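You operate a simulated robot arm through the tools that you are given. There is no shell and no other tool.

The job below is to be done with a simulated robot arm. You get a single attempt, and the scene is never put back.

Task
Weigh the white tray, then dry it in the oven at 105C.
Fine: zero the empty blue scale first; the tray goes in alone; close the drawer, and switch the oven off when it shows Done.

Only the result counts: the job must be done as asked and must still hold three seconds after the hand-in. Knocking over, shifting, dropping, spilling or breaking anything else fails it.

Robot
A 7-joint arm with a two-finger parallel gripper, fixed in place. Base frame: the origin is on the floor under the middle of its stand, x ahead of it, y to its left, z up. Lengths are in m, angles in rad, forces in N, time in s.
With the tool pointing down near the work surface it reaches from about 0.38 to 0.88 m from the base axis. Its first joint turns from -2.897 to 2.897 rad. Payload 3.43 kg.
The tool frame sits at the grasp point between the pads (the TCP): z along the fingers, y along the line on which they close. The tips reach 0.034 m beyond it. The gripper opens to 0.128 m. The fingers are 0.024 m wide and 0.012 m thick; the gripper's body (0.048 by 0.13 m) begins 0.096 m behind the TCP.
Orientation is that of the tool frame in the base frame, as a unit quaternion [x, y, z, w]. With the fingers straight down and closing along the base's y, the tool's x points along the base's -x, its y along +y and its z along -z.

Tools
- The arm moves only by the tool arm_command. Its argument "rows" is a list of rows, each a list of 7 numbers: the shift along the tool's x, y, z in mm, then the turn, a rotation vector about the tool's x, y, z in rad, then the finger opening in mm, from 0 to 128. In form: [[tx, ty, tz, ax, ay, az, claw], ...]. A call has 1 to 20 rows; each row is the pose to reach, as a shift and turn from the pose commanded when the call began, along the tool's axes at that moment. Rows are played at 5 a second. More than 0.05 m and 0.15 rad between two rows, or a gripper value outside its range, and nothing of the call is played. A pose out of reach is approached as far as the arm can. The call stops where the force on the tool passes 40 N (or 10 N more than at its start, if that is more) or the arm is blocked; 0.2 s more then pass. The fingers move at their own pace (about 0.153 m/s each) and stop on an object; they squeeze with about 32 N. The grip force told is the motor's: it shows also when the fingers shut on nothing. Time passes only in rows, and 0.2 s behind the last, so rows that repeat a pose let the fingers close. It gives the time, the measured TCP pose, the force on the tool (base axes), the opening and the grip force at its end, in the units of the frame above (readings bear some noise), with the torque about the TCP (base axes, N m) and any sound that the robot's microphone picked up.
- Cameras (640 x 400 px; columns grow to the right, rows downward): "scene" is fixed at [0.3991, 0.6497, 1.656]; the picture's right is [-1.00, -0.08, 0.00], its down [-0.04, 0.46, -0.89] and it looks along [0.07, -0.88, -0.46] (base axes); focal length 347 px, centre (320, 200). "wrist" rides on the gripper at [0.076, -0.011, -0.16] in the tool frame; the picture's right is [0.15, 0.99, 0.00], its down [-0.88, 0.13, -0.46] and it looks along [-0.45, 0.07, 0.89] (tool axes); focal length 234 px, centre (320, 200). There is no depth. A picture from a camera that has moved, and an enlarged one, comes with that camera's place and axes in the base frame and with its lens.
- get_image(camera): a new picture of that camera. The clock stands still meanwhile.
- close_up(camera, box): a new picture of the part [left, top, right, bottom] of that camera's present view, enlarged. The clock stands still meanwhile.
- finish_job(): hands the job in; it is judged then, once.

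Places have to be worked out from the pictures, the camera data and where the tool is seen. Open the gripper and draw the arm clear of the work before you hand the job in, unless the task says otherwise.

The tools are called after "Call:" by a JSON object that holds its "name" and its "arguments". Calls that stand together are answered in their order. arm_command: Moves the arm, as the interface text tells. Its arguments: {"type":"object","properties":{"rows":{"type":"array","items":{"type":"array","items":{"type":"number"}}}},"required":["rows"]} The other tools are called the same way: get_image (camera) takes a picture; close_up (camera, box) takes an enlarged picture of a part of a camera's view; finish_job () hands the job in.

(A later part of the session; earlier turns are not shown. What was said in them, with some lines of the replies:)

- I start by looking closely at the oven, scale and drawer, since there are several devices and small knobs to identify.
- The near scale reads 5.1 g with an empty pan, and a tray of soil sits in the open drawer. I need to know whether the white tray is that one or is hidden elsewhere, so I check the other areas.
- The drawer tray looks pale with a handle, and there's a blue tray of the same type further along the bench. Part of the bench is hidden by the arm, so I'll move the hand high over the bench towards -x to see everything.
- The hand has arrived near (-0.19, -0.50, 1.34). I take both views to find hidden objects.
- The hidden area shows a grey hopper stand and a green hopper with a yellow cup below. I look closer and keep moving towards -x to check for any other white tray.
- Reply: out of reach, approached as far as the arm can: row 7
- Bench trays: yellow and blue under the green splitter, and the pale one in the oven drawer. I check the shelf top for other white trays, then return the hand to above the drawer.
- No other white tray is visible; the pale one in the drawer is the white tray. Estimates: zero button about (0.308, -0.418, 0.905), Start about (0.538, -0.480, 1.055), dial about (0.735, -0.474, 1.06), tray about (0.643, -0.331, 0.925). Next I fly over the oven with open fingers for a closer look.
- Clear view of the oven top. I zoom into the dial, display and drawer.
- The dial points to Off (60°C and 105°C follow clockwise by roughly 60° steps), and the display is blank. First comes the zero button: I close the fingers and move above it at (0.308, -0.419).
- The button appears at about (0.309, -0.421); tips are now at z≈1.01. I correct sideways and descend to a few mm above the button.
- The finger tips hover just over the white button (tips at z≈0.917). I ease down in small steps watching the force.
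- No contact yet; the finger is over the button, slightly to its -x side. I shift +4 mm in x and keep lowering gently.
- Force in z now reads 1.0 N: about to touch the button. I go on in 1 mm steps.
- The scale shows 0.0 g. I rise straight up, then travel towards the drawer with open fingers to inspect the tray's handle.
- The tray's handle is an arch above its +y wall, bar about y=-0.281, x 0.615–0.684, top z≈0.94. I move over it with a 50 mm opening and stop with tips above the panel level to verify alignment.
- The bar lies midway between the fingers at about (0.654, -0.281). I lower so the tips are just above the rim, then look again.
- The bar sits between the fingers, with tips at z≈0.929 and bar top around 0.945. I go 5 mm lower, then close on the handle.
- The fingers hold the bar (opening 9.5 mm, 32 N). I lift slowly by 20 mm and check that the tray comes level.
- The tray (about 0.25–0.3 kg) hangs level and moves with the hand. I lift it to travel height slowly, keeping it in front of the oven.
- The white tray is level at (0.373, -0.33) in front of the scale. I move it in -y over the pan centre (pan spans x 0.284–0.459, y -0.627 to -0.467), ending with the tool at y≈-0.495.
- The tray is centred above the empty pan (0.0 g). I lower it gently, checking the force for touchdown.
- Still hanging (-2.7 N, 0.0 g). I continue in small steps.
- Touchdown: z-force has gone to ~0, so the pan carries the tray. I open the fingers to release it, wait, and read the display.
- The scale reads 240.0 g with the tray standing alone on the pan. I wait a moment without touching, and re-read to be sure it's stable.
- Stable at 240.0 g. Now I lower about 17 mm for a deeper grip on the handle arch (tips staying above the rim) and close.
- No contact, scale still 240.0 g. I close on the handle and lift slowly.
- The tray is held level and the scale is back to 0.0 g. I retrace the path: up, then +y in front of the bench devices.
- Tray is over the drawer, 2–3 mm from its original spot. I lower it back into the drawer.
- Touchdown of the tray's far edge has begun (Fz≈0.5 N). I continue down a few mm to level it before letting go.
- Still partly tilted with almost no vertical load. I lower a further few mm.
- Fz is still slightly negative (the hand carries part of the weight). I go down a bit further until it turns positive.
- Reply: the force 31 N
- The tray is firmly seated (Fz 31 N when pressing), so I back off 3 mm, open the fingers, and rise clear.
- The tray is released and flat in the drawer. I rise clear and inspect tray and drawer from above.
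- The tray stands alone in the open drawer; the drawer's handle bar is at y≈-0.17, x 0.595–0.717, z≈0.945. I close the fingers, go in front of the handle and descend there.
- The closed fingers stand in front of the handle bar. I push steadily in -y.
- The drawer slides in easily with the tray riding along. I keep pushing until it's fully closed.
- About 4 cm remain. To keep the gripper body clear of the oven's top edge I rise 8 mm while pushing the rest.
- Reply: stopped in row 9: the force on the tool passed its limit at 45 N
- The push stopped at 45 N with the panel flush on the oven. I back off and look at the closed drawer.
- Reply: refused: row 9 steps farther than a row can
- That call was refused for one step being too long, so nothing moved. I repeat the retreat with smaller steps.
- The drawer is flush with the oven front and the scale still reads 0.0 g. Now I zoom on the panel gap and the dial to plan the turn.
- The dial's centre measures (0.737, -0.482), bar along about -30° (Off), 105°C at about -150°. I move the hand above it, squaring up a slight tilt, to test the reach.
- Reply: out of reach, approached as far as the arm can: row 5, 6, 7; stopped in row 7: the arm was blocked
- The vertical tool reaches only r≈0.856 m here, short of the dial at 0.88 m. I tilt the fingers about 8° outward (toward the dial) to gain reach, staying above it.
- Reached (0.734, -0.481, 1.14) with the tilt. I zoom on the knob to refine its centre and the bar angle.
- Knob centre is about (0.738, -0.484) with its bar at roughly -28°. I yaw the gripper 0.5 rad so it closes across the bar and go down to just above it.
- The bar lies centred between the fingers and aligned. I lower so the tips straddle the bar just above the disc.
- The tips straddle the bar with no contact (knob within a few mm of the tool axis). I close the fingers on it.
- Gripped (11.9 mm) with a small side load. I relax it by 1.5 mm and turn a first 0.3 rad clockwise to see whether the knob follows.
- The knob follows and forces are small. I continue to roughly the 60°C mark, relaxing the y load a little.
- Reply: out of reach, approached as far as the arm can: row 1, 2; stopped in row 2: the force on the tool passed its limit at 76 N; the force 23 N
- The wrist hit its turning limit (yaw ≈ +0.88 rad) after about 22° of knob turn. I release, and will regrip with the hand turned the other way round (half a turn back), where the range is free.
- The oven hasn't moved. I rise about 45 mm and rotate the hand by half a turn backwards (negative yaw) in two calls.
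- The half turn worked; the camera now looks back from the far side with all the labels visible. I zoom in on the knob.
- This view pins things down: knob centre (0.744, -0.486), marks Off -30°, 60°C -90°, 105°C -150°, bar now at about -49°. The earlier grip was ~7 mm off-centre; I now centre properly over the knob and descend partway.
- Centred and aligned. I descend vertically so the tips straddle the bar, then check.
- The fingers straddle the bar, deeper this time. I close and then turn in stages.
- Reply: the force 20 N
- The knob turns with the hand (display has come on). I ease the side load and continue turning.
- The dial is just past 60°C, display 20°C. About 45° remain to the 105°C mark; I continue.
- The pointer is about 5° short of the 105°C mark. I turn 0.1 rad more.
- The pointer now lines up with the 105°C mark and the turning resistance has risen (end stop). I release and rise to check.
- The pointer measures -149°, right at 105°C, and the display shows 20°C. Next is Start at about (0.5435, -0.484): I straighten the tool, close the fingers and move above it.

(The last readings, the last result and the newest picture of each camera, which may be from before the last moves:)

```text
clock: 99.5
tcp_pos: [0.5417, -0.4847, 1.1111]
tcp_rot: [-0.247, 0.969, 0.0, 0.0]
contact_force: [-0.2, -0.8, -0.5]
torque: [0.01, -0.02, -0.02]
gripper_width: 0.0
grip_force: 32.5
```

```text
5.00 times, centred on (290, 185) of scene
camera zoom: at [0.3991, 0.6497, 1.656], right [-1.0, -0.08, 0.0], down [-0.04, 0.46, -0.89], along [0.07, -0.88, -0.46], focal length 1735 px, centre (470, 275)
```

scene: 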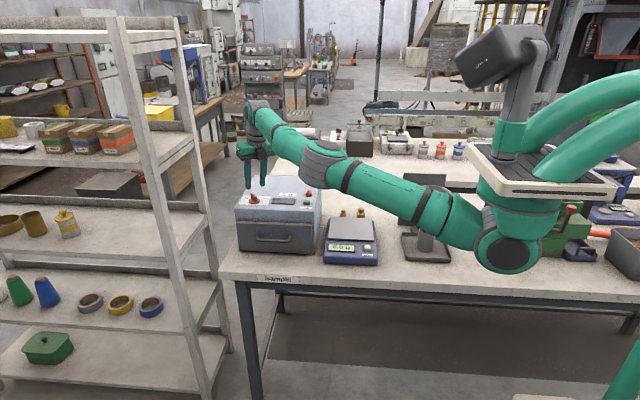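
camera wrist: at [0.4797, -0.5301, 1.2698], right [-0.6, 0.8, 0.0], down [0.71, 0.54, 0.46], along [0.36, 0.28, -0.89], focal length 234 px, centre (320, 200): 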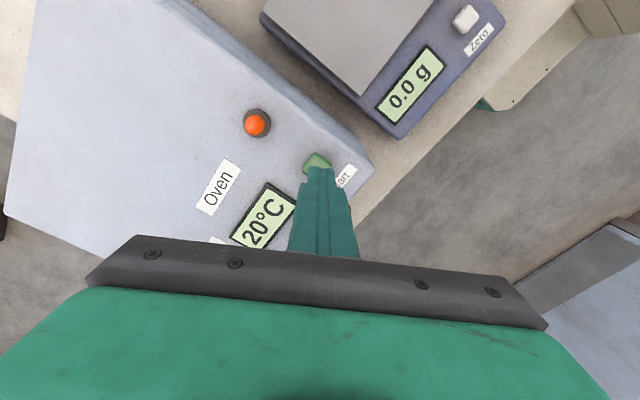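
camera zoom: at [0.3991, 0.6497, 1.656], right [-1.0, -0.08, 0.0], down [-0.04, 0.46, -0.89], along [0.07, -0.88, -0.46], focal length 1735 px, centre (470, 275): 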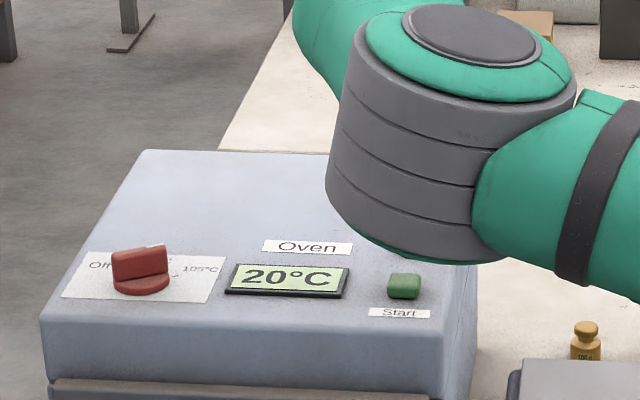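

The button lies right beneath the fingertips. I descend gently onto it.

Call:
{"name": "arm_command", "arguments": {"rows": [[0, 0, 8, 0, 0, 0, 0], [0, 0, 16, 0, 0, 0, 0], [0, 0, 22, 0, 0, 0, 0], [0, 0, 25, 0, 0, 0, 0]]}}

Call:
{"name": "close_up", "arguments": {"camera": "scene", "box": [270, 160, 350, 215]}}

Call:
{"name": "close_up", "arguments": {"camera": "wrist", "box": [270, 120, 370, 220]}}

```text
clock: 100.5
tcp_pos: [0.542, -0.4822, 1.0844]
tcp_rot: [-0.247, 0.969, -0.001, -0.001]
contact_force: [-0.2, -1.2, 2.3]
torque: [-0.03, 0.09, 0.01]
gripper_width: 0.0001
grip_force: 32.0
```

```text
7.27 times, centred on (310, 188) of scene
camera zoom: at [0.3991, 0.6497, 1.656], right [-1.0, -0.08, 0.0], down [-0.04, 0.46, -0.89], along [0.07, -0.88, -0.46], focal length 2524 px, centre (393, 291)
```

zoom: 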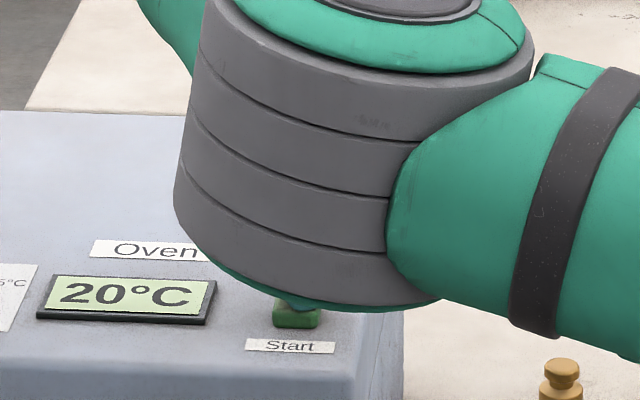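

```text
4.00 times, centred on (320, 170) of wrist
camera zoom: at [0.4793, -0.5288, 1.2441], right [-0.6, 0.8, 0.0], down [0.71, 0.54, 0.46], along [0.36, 0.27, -0.89], focal length 937 px, centre (320, 320)
```

zoom: 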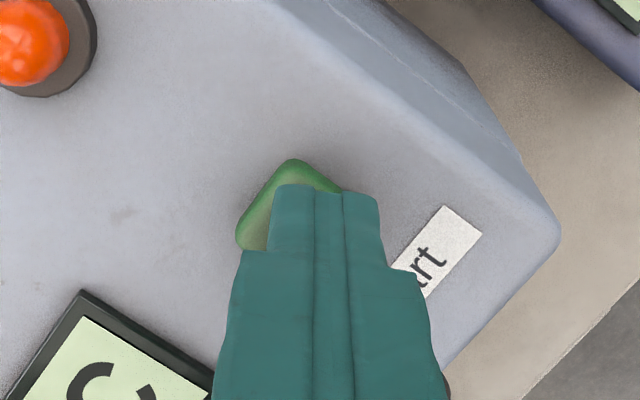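

Contact (2.3 N). I press 1 mm at a time.

Call:
{"name": "arm_command", "arguments": {"rows": [[0, 0, 1, 0, 0, 0, 0], [0, 0, 2, 0, 0, 0, 0]]}}

Call:
{"name": "close_up", "arguments": {"camera": "scene", "box": [230, 145, 350, 225]}}

Call:
{"name": "get_image", "arguments": {"camera": "wrist"}}

```text
clock: 101.2
tcp_pos: [0.5408, -0.4823, 1.0815]
tcp_rot: [-0.247, 0.969, 0.001, 0.0]
contact_force: [0.6, -0.1, 2.9]
torque: [0.0, -0.02, 0.04]
gripper_width: 0.0
grip_force: 32.0
heard: click
```

```text
5.00 times, centred on (290, 185) of scene
camera zoom: at [0.3991, 0.6497, 1.656], right [-1.0, -0.08, 0.0], down [-0.04, 0.46, -0.89], along [0.07, -0.88, -0.46], focal length 1735 px, centre (470, 275)
```

zoom: 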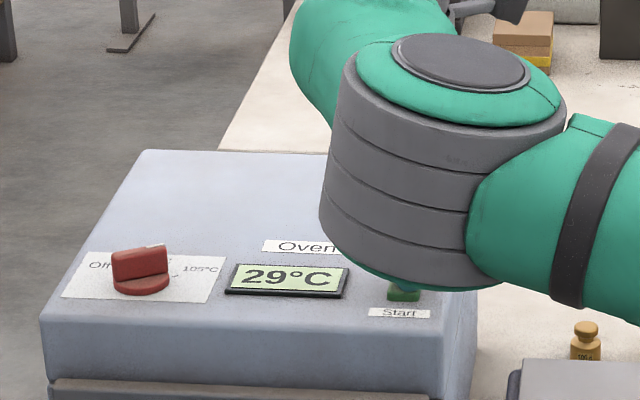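

```text
taken
camera wrist: at [0.4792, -0.5288, 1.2416], right [-0.6, 0.8, 0.0], down [0.71, 0.54, 0.46], along [0.36, 0.27, -0.89], focal length 234 px, centre (320, 200)
```

wrist: 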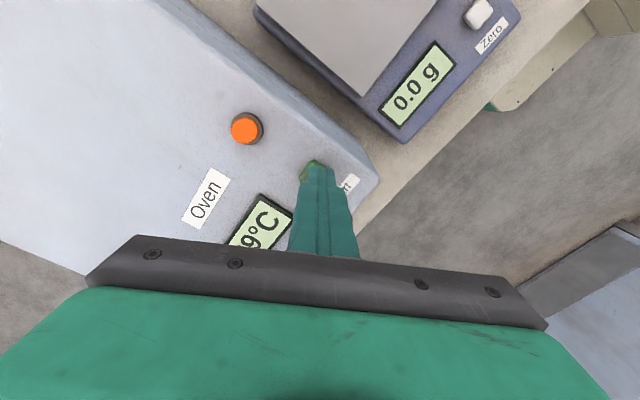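

A click was heard, the lamp is lit and the display climbs (29°C). I rise off the button, and return above the dial with the tilted hand to be ready.

Call:
{"name": "arm_command", "arguments": {"rows": [[0, 0, -5, 0, 0, 0, 0], [0, 0, -25, 0, 0, 0, 0], [0, 0, -60, 0, 0, 0, 0], [-40, -21, -60, 0.07, -0.039, 0, 20], [-80, -42, -60, 0.1436, -0.0787, 0, 44], [-120, -63, -57, 0.1436, -0.0787, 0, 44], [-155, -82, -52, 0.1436, -0.0787, 0, 44], [-173, -92, -48, 0.1436, -0.0787, 0, 44], [-173, -92, -48, 0.1436, -0.0787, 0, 44], [-173, -92, -48, 0.1436, -0.0787, 0, 44]]}}

Call:
{"name": "close_up", "arguments": {"camera": "wrist", "box": [250, 0, 450, 200]}}

Call:
{"name": "close_up", "arguments": {"camera": "scene", "box": [230, 145, 350, 225]}}

```text
clock: 103.3
tcp_pos: [0.7358, -0.4824, 1.13]
tcp_rot: [-0.246, 0.966, -0.06, 0.056]
contact_force: [0.1, 0.4, -0.2]
torque: [-0.03, 0.03, -0.02]
gripper_width: 0.044
grip_force: 0.1
```

```text
2.00 times, centred on (350, 100) of wrist
camera zoom: at [0.6529, -0.5145, 1.2824], right [-0.59, 0.79, -0.15], down [0.64, 0.58, 0.5], along [0.48, 0.2, -0.85], focal length 468 px, centre (260, 400)
```

zoom: 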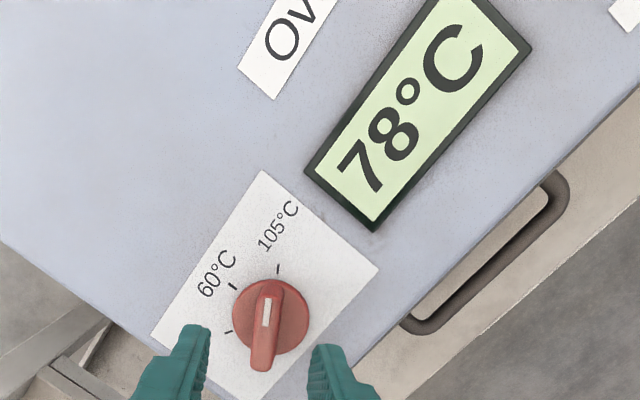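

```text
5.00 times, centred on (290, 185) of scene
camera zoom: at [0.3991, 0.6497, 1.656], right [-1.0, -0.08, 0.0], down [-0.04, 0.46, -0.89], along [0.07, -0.88, -0.46], focal length 1735 px, centre (470, 275)
```

zoom: 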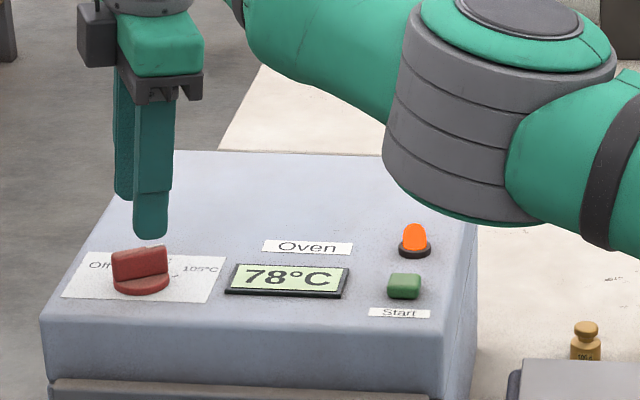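

78°C and rising. I hold position and wait.

Call:
{"name": "arm_command", "arguments": {"rows": [[0, 0, 0, 0, 0, 0, 44], [0, 0, 0, 0, 0, 0, 44], [0, 0, 0, 0, 0, 0, 44], [0, 0, 0, 0, 0, 0, 44], [0, 0, 0, 0, 0, 0, 44], [0, 0, 0, 0, 0, 0, 44], [0, 0, 0, 0, 0, 0, 44], [0, 0, 0, 0, 0, 0, 44], [0, 0, 0, 0, 0, 0, 44], [0, 0, 0, 0, 0, 0, 44]]}}

Call:
{"name": "close_up", "arguments": {"camera": "scene", "box": [230, 145, 350, 225]}}

```text
clock: 105.5
tcp_pos: [0.7357, -0.4817, 1.1298]
tcp_rot: [-0.246, 0.966, -0.059, 0.056]
contact_force: [0.3, -0.3, 0.4]
torque: [0.02, -0.04, -0.01]
gripper_width: 0.0441
grip_force: 0.0
```

```text
5.00 times, centred on (290, 185) of scene
camera zoom: at [0.3991, 0.6497, 1.656], right [-1.0, -0.08, 0.0], down [-0.04, 0.46, -0.89], along [0.07, -0.88, -0.46], focal length 1735 px, centre (470, 275)
```

zoom: 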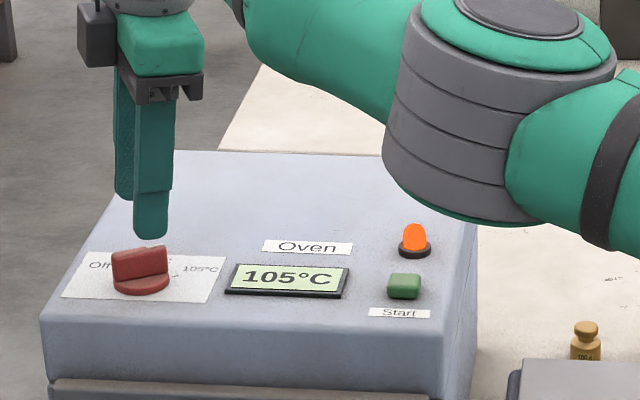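

The oven has reached 105°C and isn't Done yet. I keep waiting.

Call:
{"name": "arm_command", "arguments": {"rows": [[0, 0, 0, 0, 0, 0, 44], [0, 0, 0, 0, 0, 0, 44], [0, 0, 0, 0, 0, 0, 44], [0, 0, 0, 0, 0, 0, 44], [0, 0, 0, 0, 0, 0, 44], [0, 0, 0, 0, 0, 0, 44], [0, 0, 0, 0, 0, 0, 44], [0, 0, 0, 0, 0, 0, 44], [0, 0, 0, 0, 0, 0, 44], [0, 0, 0, 0, 0, 0, 44], [0, 0, 0, 0, 0, 0, 44], [0, 0, 0, 0, 0, 0, 44], [0, 0, 0, 0, 0, 0, 44], [0, 0, 0, 0, 0, 0, 44], [0, 0, 0, 0, 0, 0, 44], [0, 0, 0, 0, 0, 0, 44], [0, 0, 0, 0, 0, 0, 44], [0, 0, 0, 0, 0, 0, 44], [0, 0, 0, 0, 0, 0, 44], [0, 0, 0, 0, 0, 0, 44]]}}

Call:
{"name": "close_up", "arguments": {"camera": "scene", "box": [230, 145, 350, 225]}}

```text
clock: 109.8
tcp_pos: [0.7357, -0.483, 1.1299]
tcp_rot: [-0.246, 0.966, -0.059, 0.055]
contact_force: [0.9, 0.1, 0.0]
torque: [-0.02, -0.01, 0.01]
gripper_width: 0.0442
grip_force: 0.0
```

```text
5.00 times, centred on (290, 185) of scene
camera zoom: at [0.3991, 0.6497, 1.656], right [-1.0, -0.08, 0.0], down [-0.04, 0.46, -0.89], along [0.07, -0.88, -0.46], focal length 1735 px, centre (470, 275)
```

zoom: 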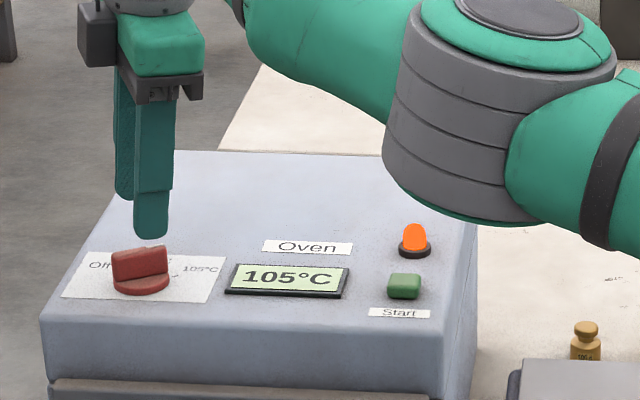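

Still heating at 105°C. I wait on.

Call:
{"name": "arm_command", "arguments": {"rows": [[0, 0, 0, 0, 0, 0, 44], [0, 0, 0, 0, 0, 0, 44], [0, 0, 0, 0, 0, 0, 44], [0, 0, 0, 0, 0, 0, 44], [0, 0, 0, 0, 0, 0, 44], [0, 0, 0, 0, 0, 0, 44], [0, 0, 0, 0, 0, 0, 44], [0, 0, 0, 0, 0, 0, 44], [0, 0, 0, 0, 0, 0, 44], [0, 0, 0, 0, 0, 0, 44], [0, 0, 0, 0, 0, 0, 44], [0, 0, 0, 0, 0, 0, 44], [0, 0, 0, 0, 0, 0, 44], [0, 0, 0, 0, 0, 0, 44], [0, 0, 0, 0, 0, 0, 44], [0, 0, 0, 0, 0, 0, 44], [0, 0, 0, 0, 0, 0, 44], [0, 0, 0, 0, 0, 0, 44], [0, 0, 0, 0, 0, 0, 44], [0, 0, 0, 0, 0, 0, 44]]}}

Call:
{"name": "close_up", "arguments": {"camera": "scene", "box": [230, 145, 350, 225]}}

```text
clock: 114.0
tcp_pos: [0.7359, -0.4815, 1.1296]
tcp_rot: [-0.246, 0.966, -0.06, 0.056]
contact_force: [0.8, 0.0, 0.9]
torque: [0.01, -0.04, 0.01]
gripper_width: 0.0439
grip_force: 0.0
```

```text
5.00 times, centred on (290, 185) of scene
camera zoom: at [0.3991, 0.6497, 1.656], right [-1.0, -0.08, 0.0], down [-0.04, 0.46, -0.89], along [0.07, -0.88, -0.46], focal length 1735 px, centre (470, 275)
```

zoom: 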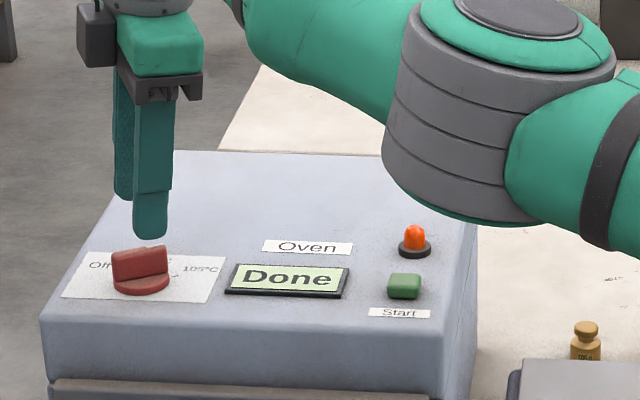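

The display shows "Done". I lower the tilted hand over the dial again to switch it off.

Call:
{"name": "arm_command", "arguments": {"rows": [[0, 1, 12, 0, 0, 0, 44], [0, 1.7, 24, 0, 0, 0, 44], [0, 2.5, 35, 0, 0, 0, 44], [0, 3, 41, 0, 0, 0, 44], [0, 3.1, 44, 0, 0, 0, 44], [0, 3.1, 44, 0, 0, 0, 44]]}}

Call:
{"name": "close_up", "arguments": {"camera": "wrist", "box": [260, 75, 400, 215]}}

Call:
{"name": "close_up", "arguments": {"camera": "scene", "box": [230, 165, 310, 215]}}

```text
clock: 115.3
tcp_pos: [0.7418, -0.4809, 1.0857]
tcp_rot: [-0.246, 0.966, -0.059, 0.057]
contact_force: [0.6, -0.2, 0.8]
torque: [-0.02, 0.02, 0.0]
gripper_width: 0.0441
grip_force: 0.1
```

```text
2.86 times, centred on (330, 145) of wrist
camera zoom: at [0.6585, -0.5144, 1.2395], right [-0.59, 0.79, -0.15], down [0.64, 0.58, 0.5], along [0.48, 0.2, -0.85], focal length 669 px, centre (291, 357)
```

zoom: 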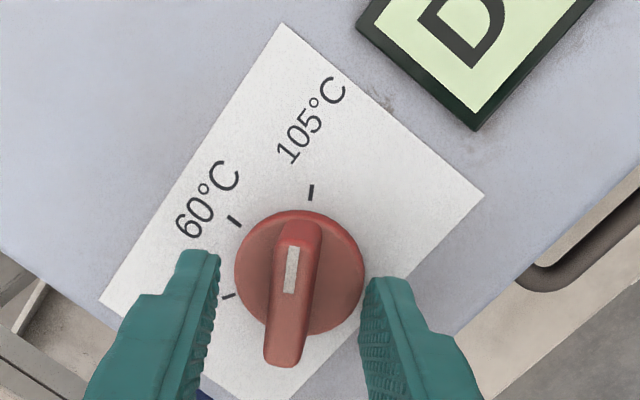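

```text
8.00 times, centred on (270, 190) of scene
camera zoom: at [0.3991, 0.6497, 1.656], right [-1.0, -0.08, 0.0], down [-0.04, 0.46, -0.89], along [0.07, -0.88, -0.46], focal length 2776 px, centre (720, 280)
```

zoom: 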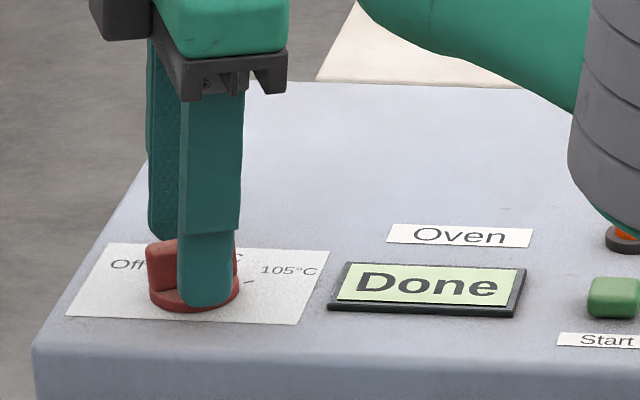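

The fingers straddle the bar without contact. I close and start turning back (counter-clockwise).

Call:
{"name": "arm_command", "arguments": {"rows": [[0, 0, 0, 0, 0, 0, 30], [0, 0, 0, 0, 0, 0, 20], [0, 0, 0, 0, 0, 0, 14], [0, 0, 0, 0, 0, 0, 8], [0, 0, 0, 0, 0, 0, 0], [0, 0, 0, 0, 0, 0, 0]]}}

Call:
{"name": "arm_command", "arguments": {"rows": [[0, 0, 0, 0, 0, -0.08, 0], [0, 0, 0, 0, 0, -0.16, 0], [0, 0, 0, 0, 0, -0.24, 0], [0, 0, 0, 0, 0, -0.32, 0], [0, 0, 0, 0, 0, -0.4, 0], [0, 0, 0, 0, 0, -0.48, 0]]}}

Call:
{"name": "close_up", "arguments": {"camera": "wrist", "box": [260, 75, 400, 215]}}

```text
clock: 116.8
tcp_pos: [0.7416, -0.4824, 1.0874]
tcp_rot: [-0.246, 0.966, -0.059, 0.056]
contact_force: [4.2, -5.3, 1.6]
torque: [0.32, 0.42, 0.34]
gripper_width: 0.0138
grip_force: 45.0
```

```text
clock: 118.2
tcp_pos: [0.7415, -0.4834, 1.0865]
tcp_rot: [-0.47, 0.879, -0.07, 0.039]
contact_force: [7.4, -7.1, -3.5]
torque: [1.22, -0.4, 0.02]
gripper_width: 0.0144
grip_force: 44.8
```

```text
2.86 times, centred on (330, 145) of wrist
camera zoom: at [0.6863, -0.5372, 1.2456], right [-0.89, 0.42, -0.16], down [0.32, 0.84, 0.43], along [0.32, 0.33, -0.89], focal length 669 px, centre (291, 357)
```

zoom: 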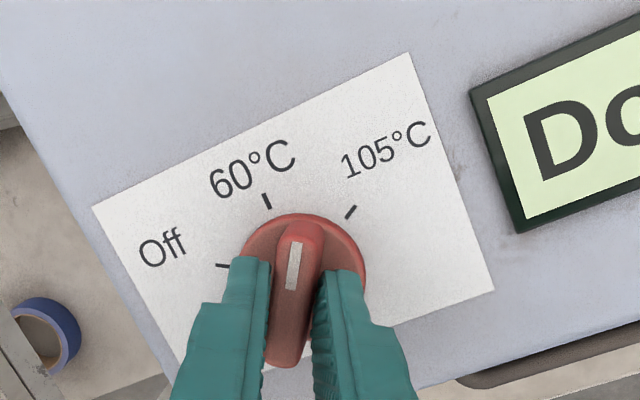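

The knob follows. I carry on counter-clockwise past 60°C.

Call:
{"name": "arm_command", "arguments": {"rows": [[0.2, -0.7, 0, 0, 0, -0.08, 0], [0.3, -1.4, 0, 0, 0, -0.16, 0], [0.3, -1.4, 0, 0, 0, -0.24, 0], [0.3, -1.4, 0, 0, 0, -0.32, 0], [0.3, -1.4, 0, 0, 0, -0.4, 0], [0.3, -1.4, 0, 0, 0, -0.48, 0], [0.3, -1.4, 0, 0, 0, -0.56, 0], [0.3, -1.4, 0, 0, 0, -0.64, 0], [0.3, -1.4, 0, 0, 0, -0.72, 0], [0.3, -1.4, 0, 0, 0, -0.8, 0]]}}

Call:
{"name": "close_up", "arguments": {"camera": "wrist", "box": [260, 75, 400, 215]}}

```text
clock: 120.3
tcp_pos: [0.7416, -0.483, 1.0873]
tcp_rot: [0.775, -0.627, 0.08, -0.009]
contact_force: [-24.4, 7.0, 0.0]
torque: [0.88, 1.5, -0.04]
gripper_width: 0.0133
grip_force: 45.1
```

```text
2.86 times, centred on (330, 145) of wrist
camera zoom: at [0.7449, -0.54, 1.255], right [-0.93, -0.35, -0.1], down [-0.36, 0.87, 0.33], along [-0.03, 0.35, -0.94], focal length 669 px, centre (291, 357)
```

zoom: 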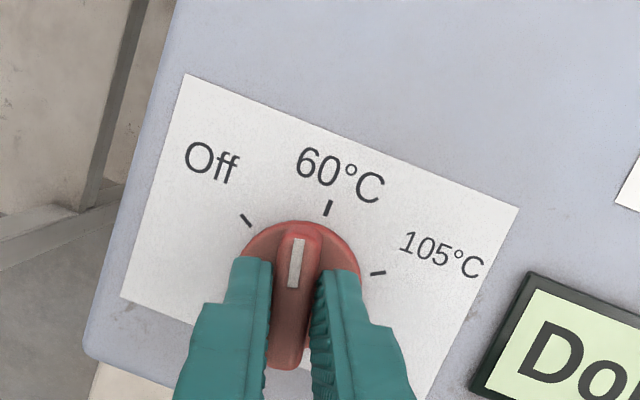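

The pointer is between 60°C and Off, about 48° to go. I relieve the side load (3 mm) and continue to the Off mark.

Call:
{"name": "arm_command", "arguments": {"rows": [[-0.8, 1.4, 0, 0, 0, 0, 0], [-1.6, 2.7, 0, 0, 0, -0.08, 0], [-1.6, 2.7, 0, 0, 0, -0.16, 0], [-1.6, 2.7, 0, 0, 0, -0.24, 0], [-1.6, 2.7, 0, 0, 0, -0.32, 0], [-1.6, 2.7, 0, 0, 0, -0.4, 0], [-1.6, 2.7, 0, 0, 0, -0.48, 0], [-1.6, 2.7, 0, 0, 0, -0.56, 0], [-1.6, 2.7, 0, 0, 0, -0.64, 0], [-1.6, 2.7, 0, 0, 0, -0.72, 0]]}}

Call:
{"name": "close_up", "arguments": {"camera": "wrist", "box": [260, 75, 400, 215]}}

Call:
{"name": "close_up", "arguments": {"camera": "scene", "box": [230, 165, 330, 225]}}

```text
clock: 122.5
tcp_pos: [0.7395, -0.4824, 1.0879]
tcp_rot: [0.946, -0.313, 0.08, 0.021]
contact_force: [14.2, -14.7, 30.2]
torque: [-0.74, 0.17, 0.0]
gripper_width: 0.0118
grip_force: 44.6
```

```text
2.86 times, centred on (330, 145) of wrist
camera zoom: at [0.7839, -0.5034, 1.2577], right [-0.47, -0.88, 0.01], down [-0.84, 0.46, 0.3], along [-0.27, 0.13, -0.95], focal length 669 px, centre (291, 357)
```

zoom: 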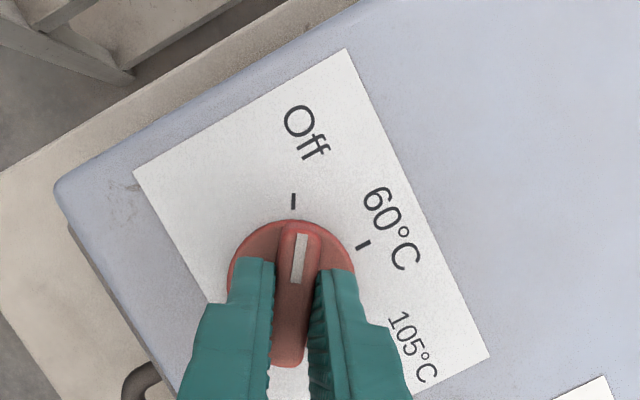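

```text
6.40 times, centred on (280, 195) of scene
camera zoom: at [0.3991, 0.6497, 1.656], right [-1.0, -0.08, 0.0], down [-0.04, 0.46, -0.89], along [0.07, -0.88, -0.46], focal length 2221 px, centre (576, 232)
```

zoom: 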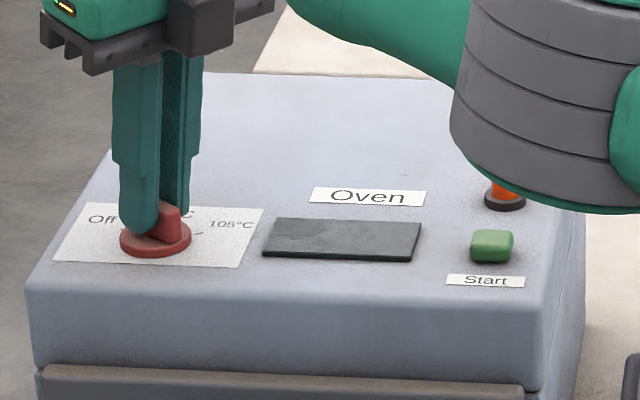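

The display is blank now: the oven is off. The pointer is ~6° short of the mark, so I relieve the load and add 0.12 rad to sit squarely on Off.

Call:
{"name": "arm_command", "arguments": {"rows": [[1.6, 0.2, -1.2, 0, 0, 0, 0], [3.3, 0.4, -2.5, 0, 0, -0.04, 0], [3.3, 0.4, -2.5, 0, 0, -0.08, 0], [3.3, 0.4, -2.5, 0, 0, -0.12, 0]]}}

Call:
{"name": "close_up", "arguments": {"camera": "wrist", "box": [260, 75, 400, 215]}}

```text
clock: 123.5
tcp_pos: [0.7409, -0.4826, 1.0886]
tcp_rot: [0.963, -0.257, 0.074, 0.023]
contact_force: [-22.1, 14.2, 2.1]
torque: [1.02, 0.54, 0.06]
gripper_width: 0.0118
grip_force: 44.8
```

```text
2.86 times, centred on (330, 145) of wrist
camera zoom: at [0.789, -0.4967, 1.2569], right [-0.37, -0.93, 0.03], down [-0.88, 0.36, 0.31], along [-0.3, 0.09, -0.95], focal length 669 px, centre (291, 357)
```

zoom: 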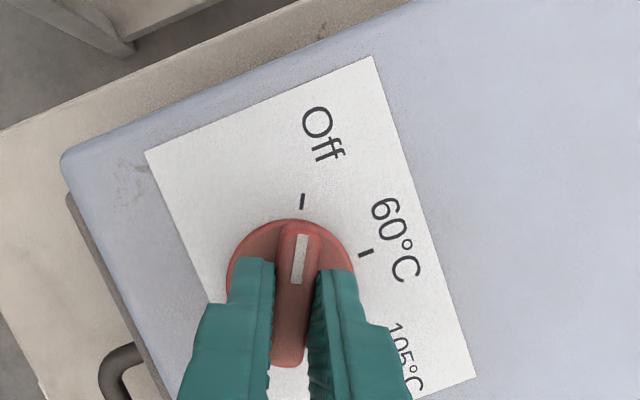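

The pointer now lines up with the Off mark. I open the fingers and rise clear.

Call:
{"name": "arm_command", "arguments": {"rows": [[0, 0, 0, 0, 0, 0, 16], [0, 0, 0, 0, 0, 0, 30], [0, 0, 0, 0, 0, 0, 44], [0, 0, -10, 0, 0, 0, 44], [0, 0, -35, 0, 0, 0, 44], [0, 0, -70, 0, 0, 0, 44], [0, 0, -110, 0, 0, 0, 44], [0, 0, -110, 0, 0, 0, 44]]}}

Call:
{"name": "get_image", "arguments": {"camera": "wrist"}}

Call:
{"name": "close_up", "arguments": {"camera": "wrist", "box": [250, 60, 390, 200]}}

Call:
{"name": "close_up", "arguments": {"camera": "scene", "box": [210, 165, 350, 265]}}

```text
clock: 125.3
tcp_pos: [0.7258, -0.4749, 1.199]
tcp_rot: [0.963, -0.258, 0.077, 0.025]
contact_force: [0.3, 0.0, -0.5]
torque: [0.01, 0.0, 0.04]
gripper_width: 0.044
grip_force: 0.2
```

```text
taken
camera wrist: at [0.7731, -0.4892, 1.3683], right [-0.37, -0.93, 0.03], down [-0.88, 0.36, 0.31], along [-0.3, 0.09, -0.95], focal length 234 px, centre (320, 200)
```

wrist: 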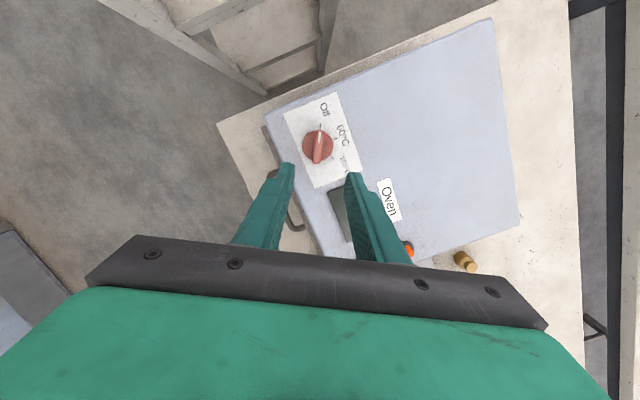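

```text
2.86 times, centred on (320, 130) of wrist
camera zoom: at [0.7731, -0.4892, 1.3683], right [-0.37, -0.93, 0.03], down [-0.88, 0.36, 0.31], along [-0.3, 0.09, -0.95], focal length 669 px, centre (320, 400)
```

zoom: 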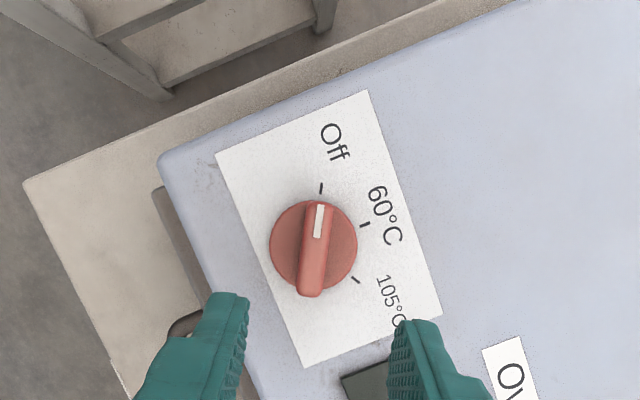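

```text
4.00 times, centred on (280, 215) of scene
camera zoom: at [0.3991, 0.6497, 1.656], right [-1.0, -0.08, 0.0], down [-0.04, 0.46, -0.89], along [0.07, -0.88, -0.46], focal length 1388 px, centre (480, 140)
```

zoom: 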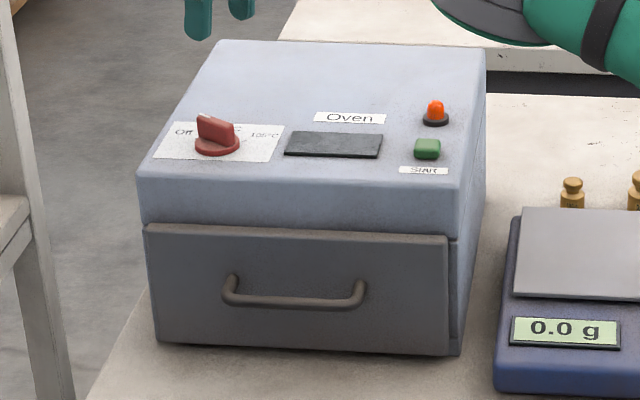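

Dial at Off, display blank, lamp out, drawer closed, scale at 0.0 g. I open the gripper and draw the arm up and away.

Call:
{"name": "arm_command", "arguments": {"rows": [[0, 0, -40, 0, 0, 0, 90], [0, 0, -80, 0, 0, 0, 128], [0, 0, -120, 0, 0, 0, 128], [-30, 20, -130, 0, 0, 0, 128], [-60, 45, -135, 0, 0, 0, 128], [-90, 70, -140, 0, 0, 0, 128], [-90, 70, -140, 0, 0, 0, 128], [-90, 70, -140, 0, 0, 0, 128]]}}

Call:
{"name": "get_image", "arguments": {"camera": "scene"}}

Call:
{"name": "get_image", "arguments": {"camera": "wrist"}}

Call:
{"name": "close_up", "arguments": {"camera": "scene", "box": [210, 165, 470, 295]}}

```text
clock: 127.2
tcp_pos: [0.5975, -0.4795, 1.3242]
tcp_rot: [0.963, -0.257, 0.079, 0.025]
contact_force: [0.7, -1.3, 0.7]
torque: [0.0, 0.02, -0.01]
gripper_width: 0.1279
grip_force: 0.1
```

```text
taken
```

scene: 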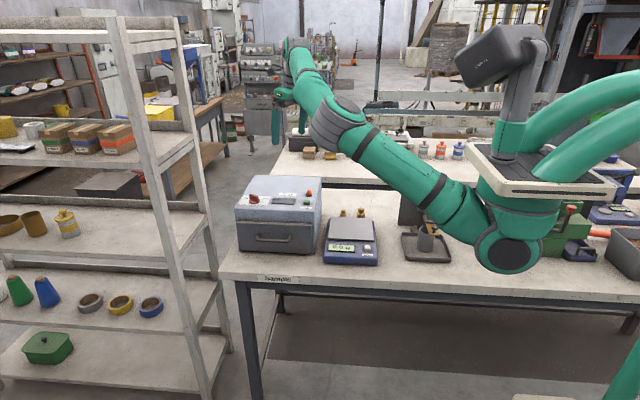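

```text
taken
camera wrist: at [0.6457, -0.4933, 1.4923], right [-0.37, -0.93, 0.03], down [-0.88, 0.36, 0.31], along [-0.3, 0.09, -0.95], focal length 234 px, centre (320, 200)
```

wrist: 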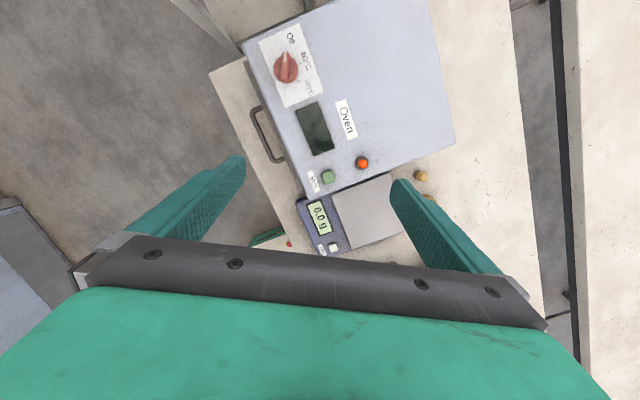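

```text
2.46 times, centred on (340, 230) of scene
camera zoom: at [0.3991, 0.6497, 1.656], right [-1.0, -0.08, 0.0], down [-0.04, 0.46, -0.89], along [0.07, -0.88, -0.46], focal length 854 px, centre (271, 126)
```

zoom: 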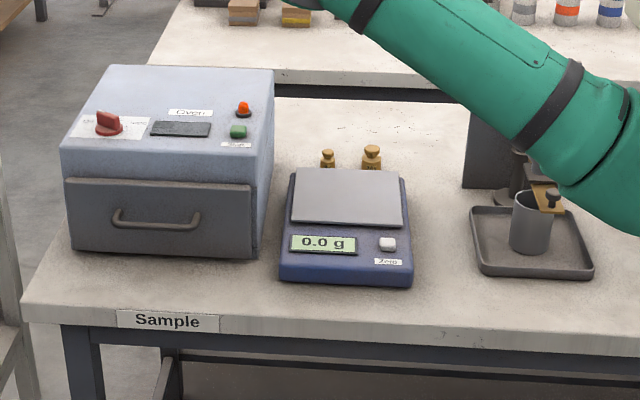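

Everything stands as asked: tray weighed (240.0 g) and dried at 105°C to Done, drawer shut, oven off, scale undisturbed, and the arm is clear with the gripper open. I hand the job in.

Call:
{"name": "finish_job", "arguments": {}}

```text
The job is handed in.
```

The white tray was weighed, dried at 105 °C until the oven showed Done, and the job is handed in. I don't have the judging result.

- **Weighing:** The empty blue scale read 5.1 g at the start. I zeroed it to 0.0 g, and the tray alone on the pan then read a steady 240.0 g.
- **Drying:** The tray went back into the drawer by itself, and I closed the drawer flush. With the dial at 105 °C I pressed Start. The oven heated to 105 °C and later showed Done.
- **Switch-off:** I turned the dial back to Off. The display and lamp went out.
- **At hand-in:** The drawer was still shut and the scale read 0.0 g. Nothing else looked moved or spilled in the pictures, and the arm was clear with the gripper open.

Two pushes went over the 40 N limit. Closing the drawer stopped at 45 N, and my first grip on the dial reached 76 N when the wrist hit its turning limit. The oven had not moved in the pictures afterwards.
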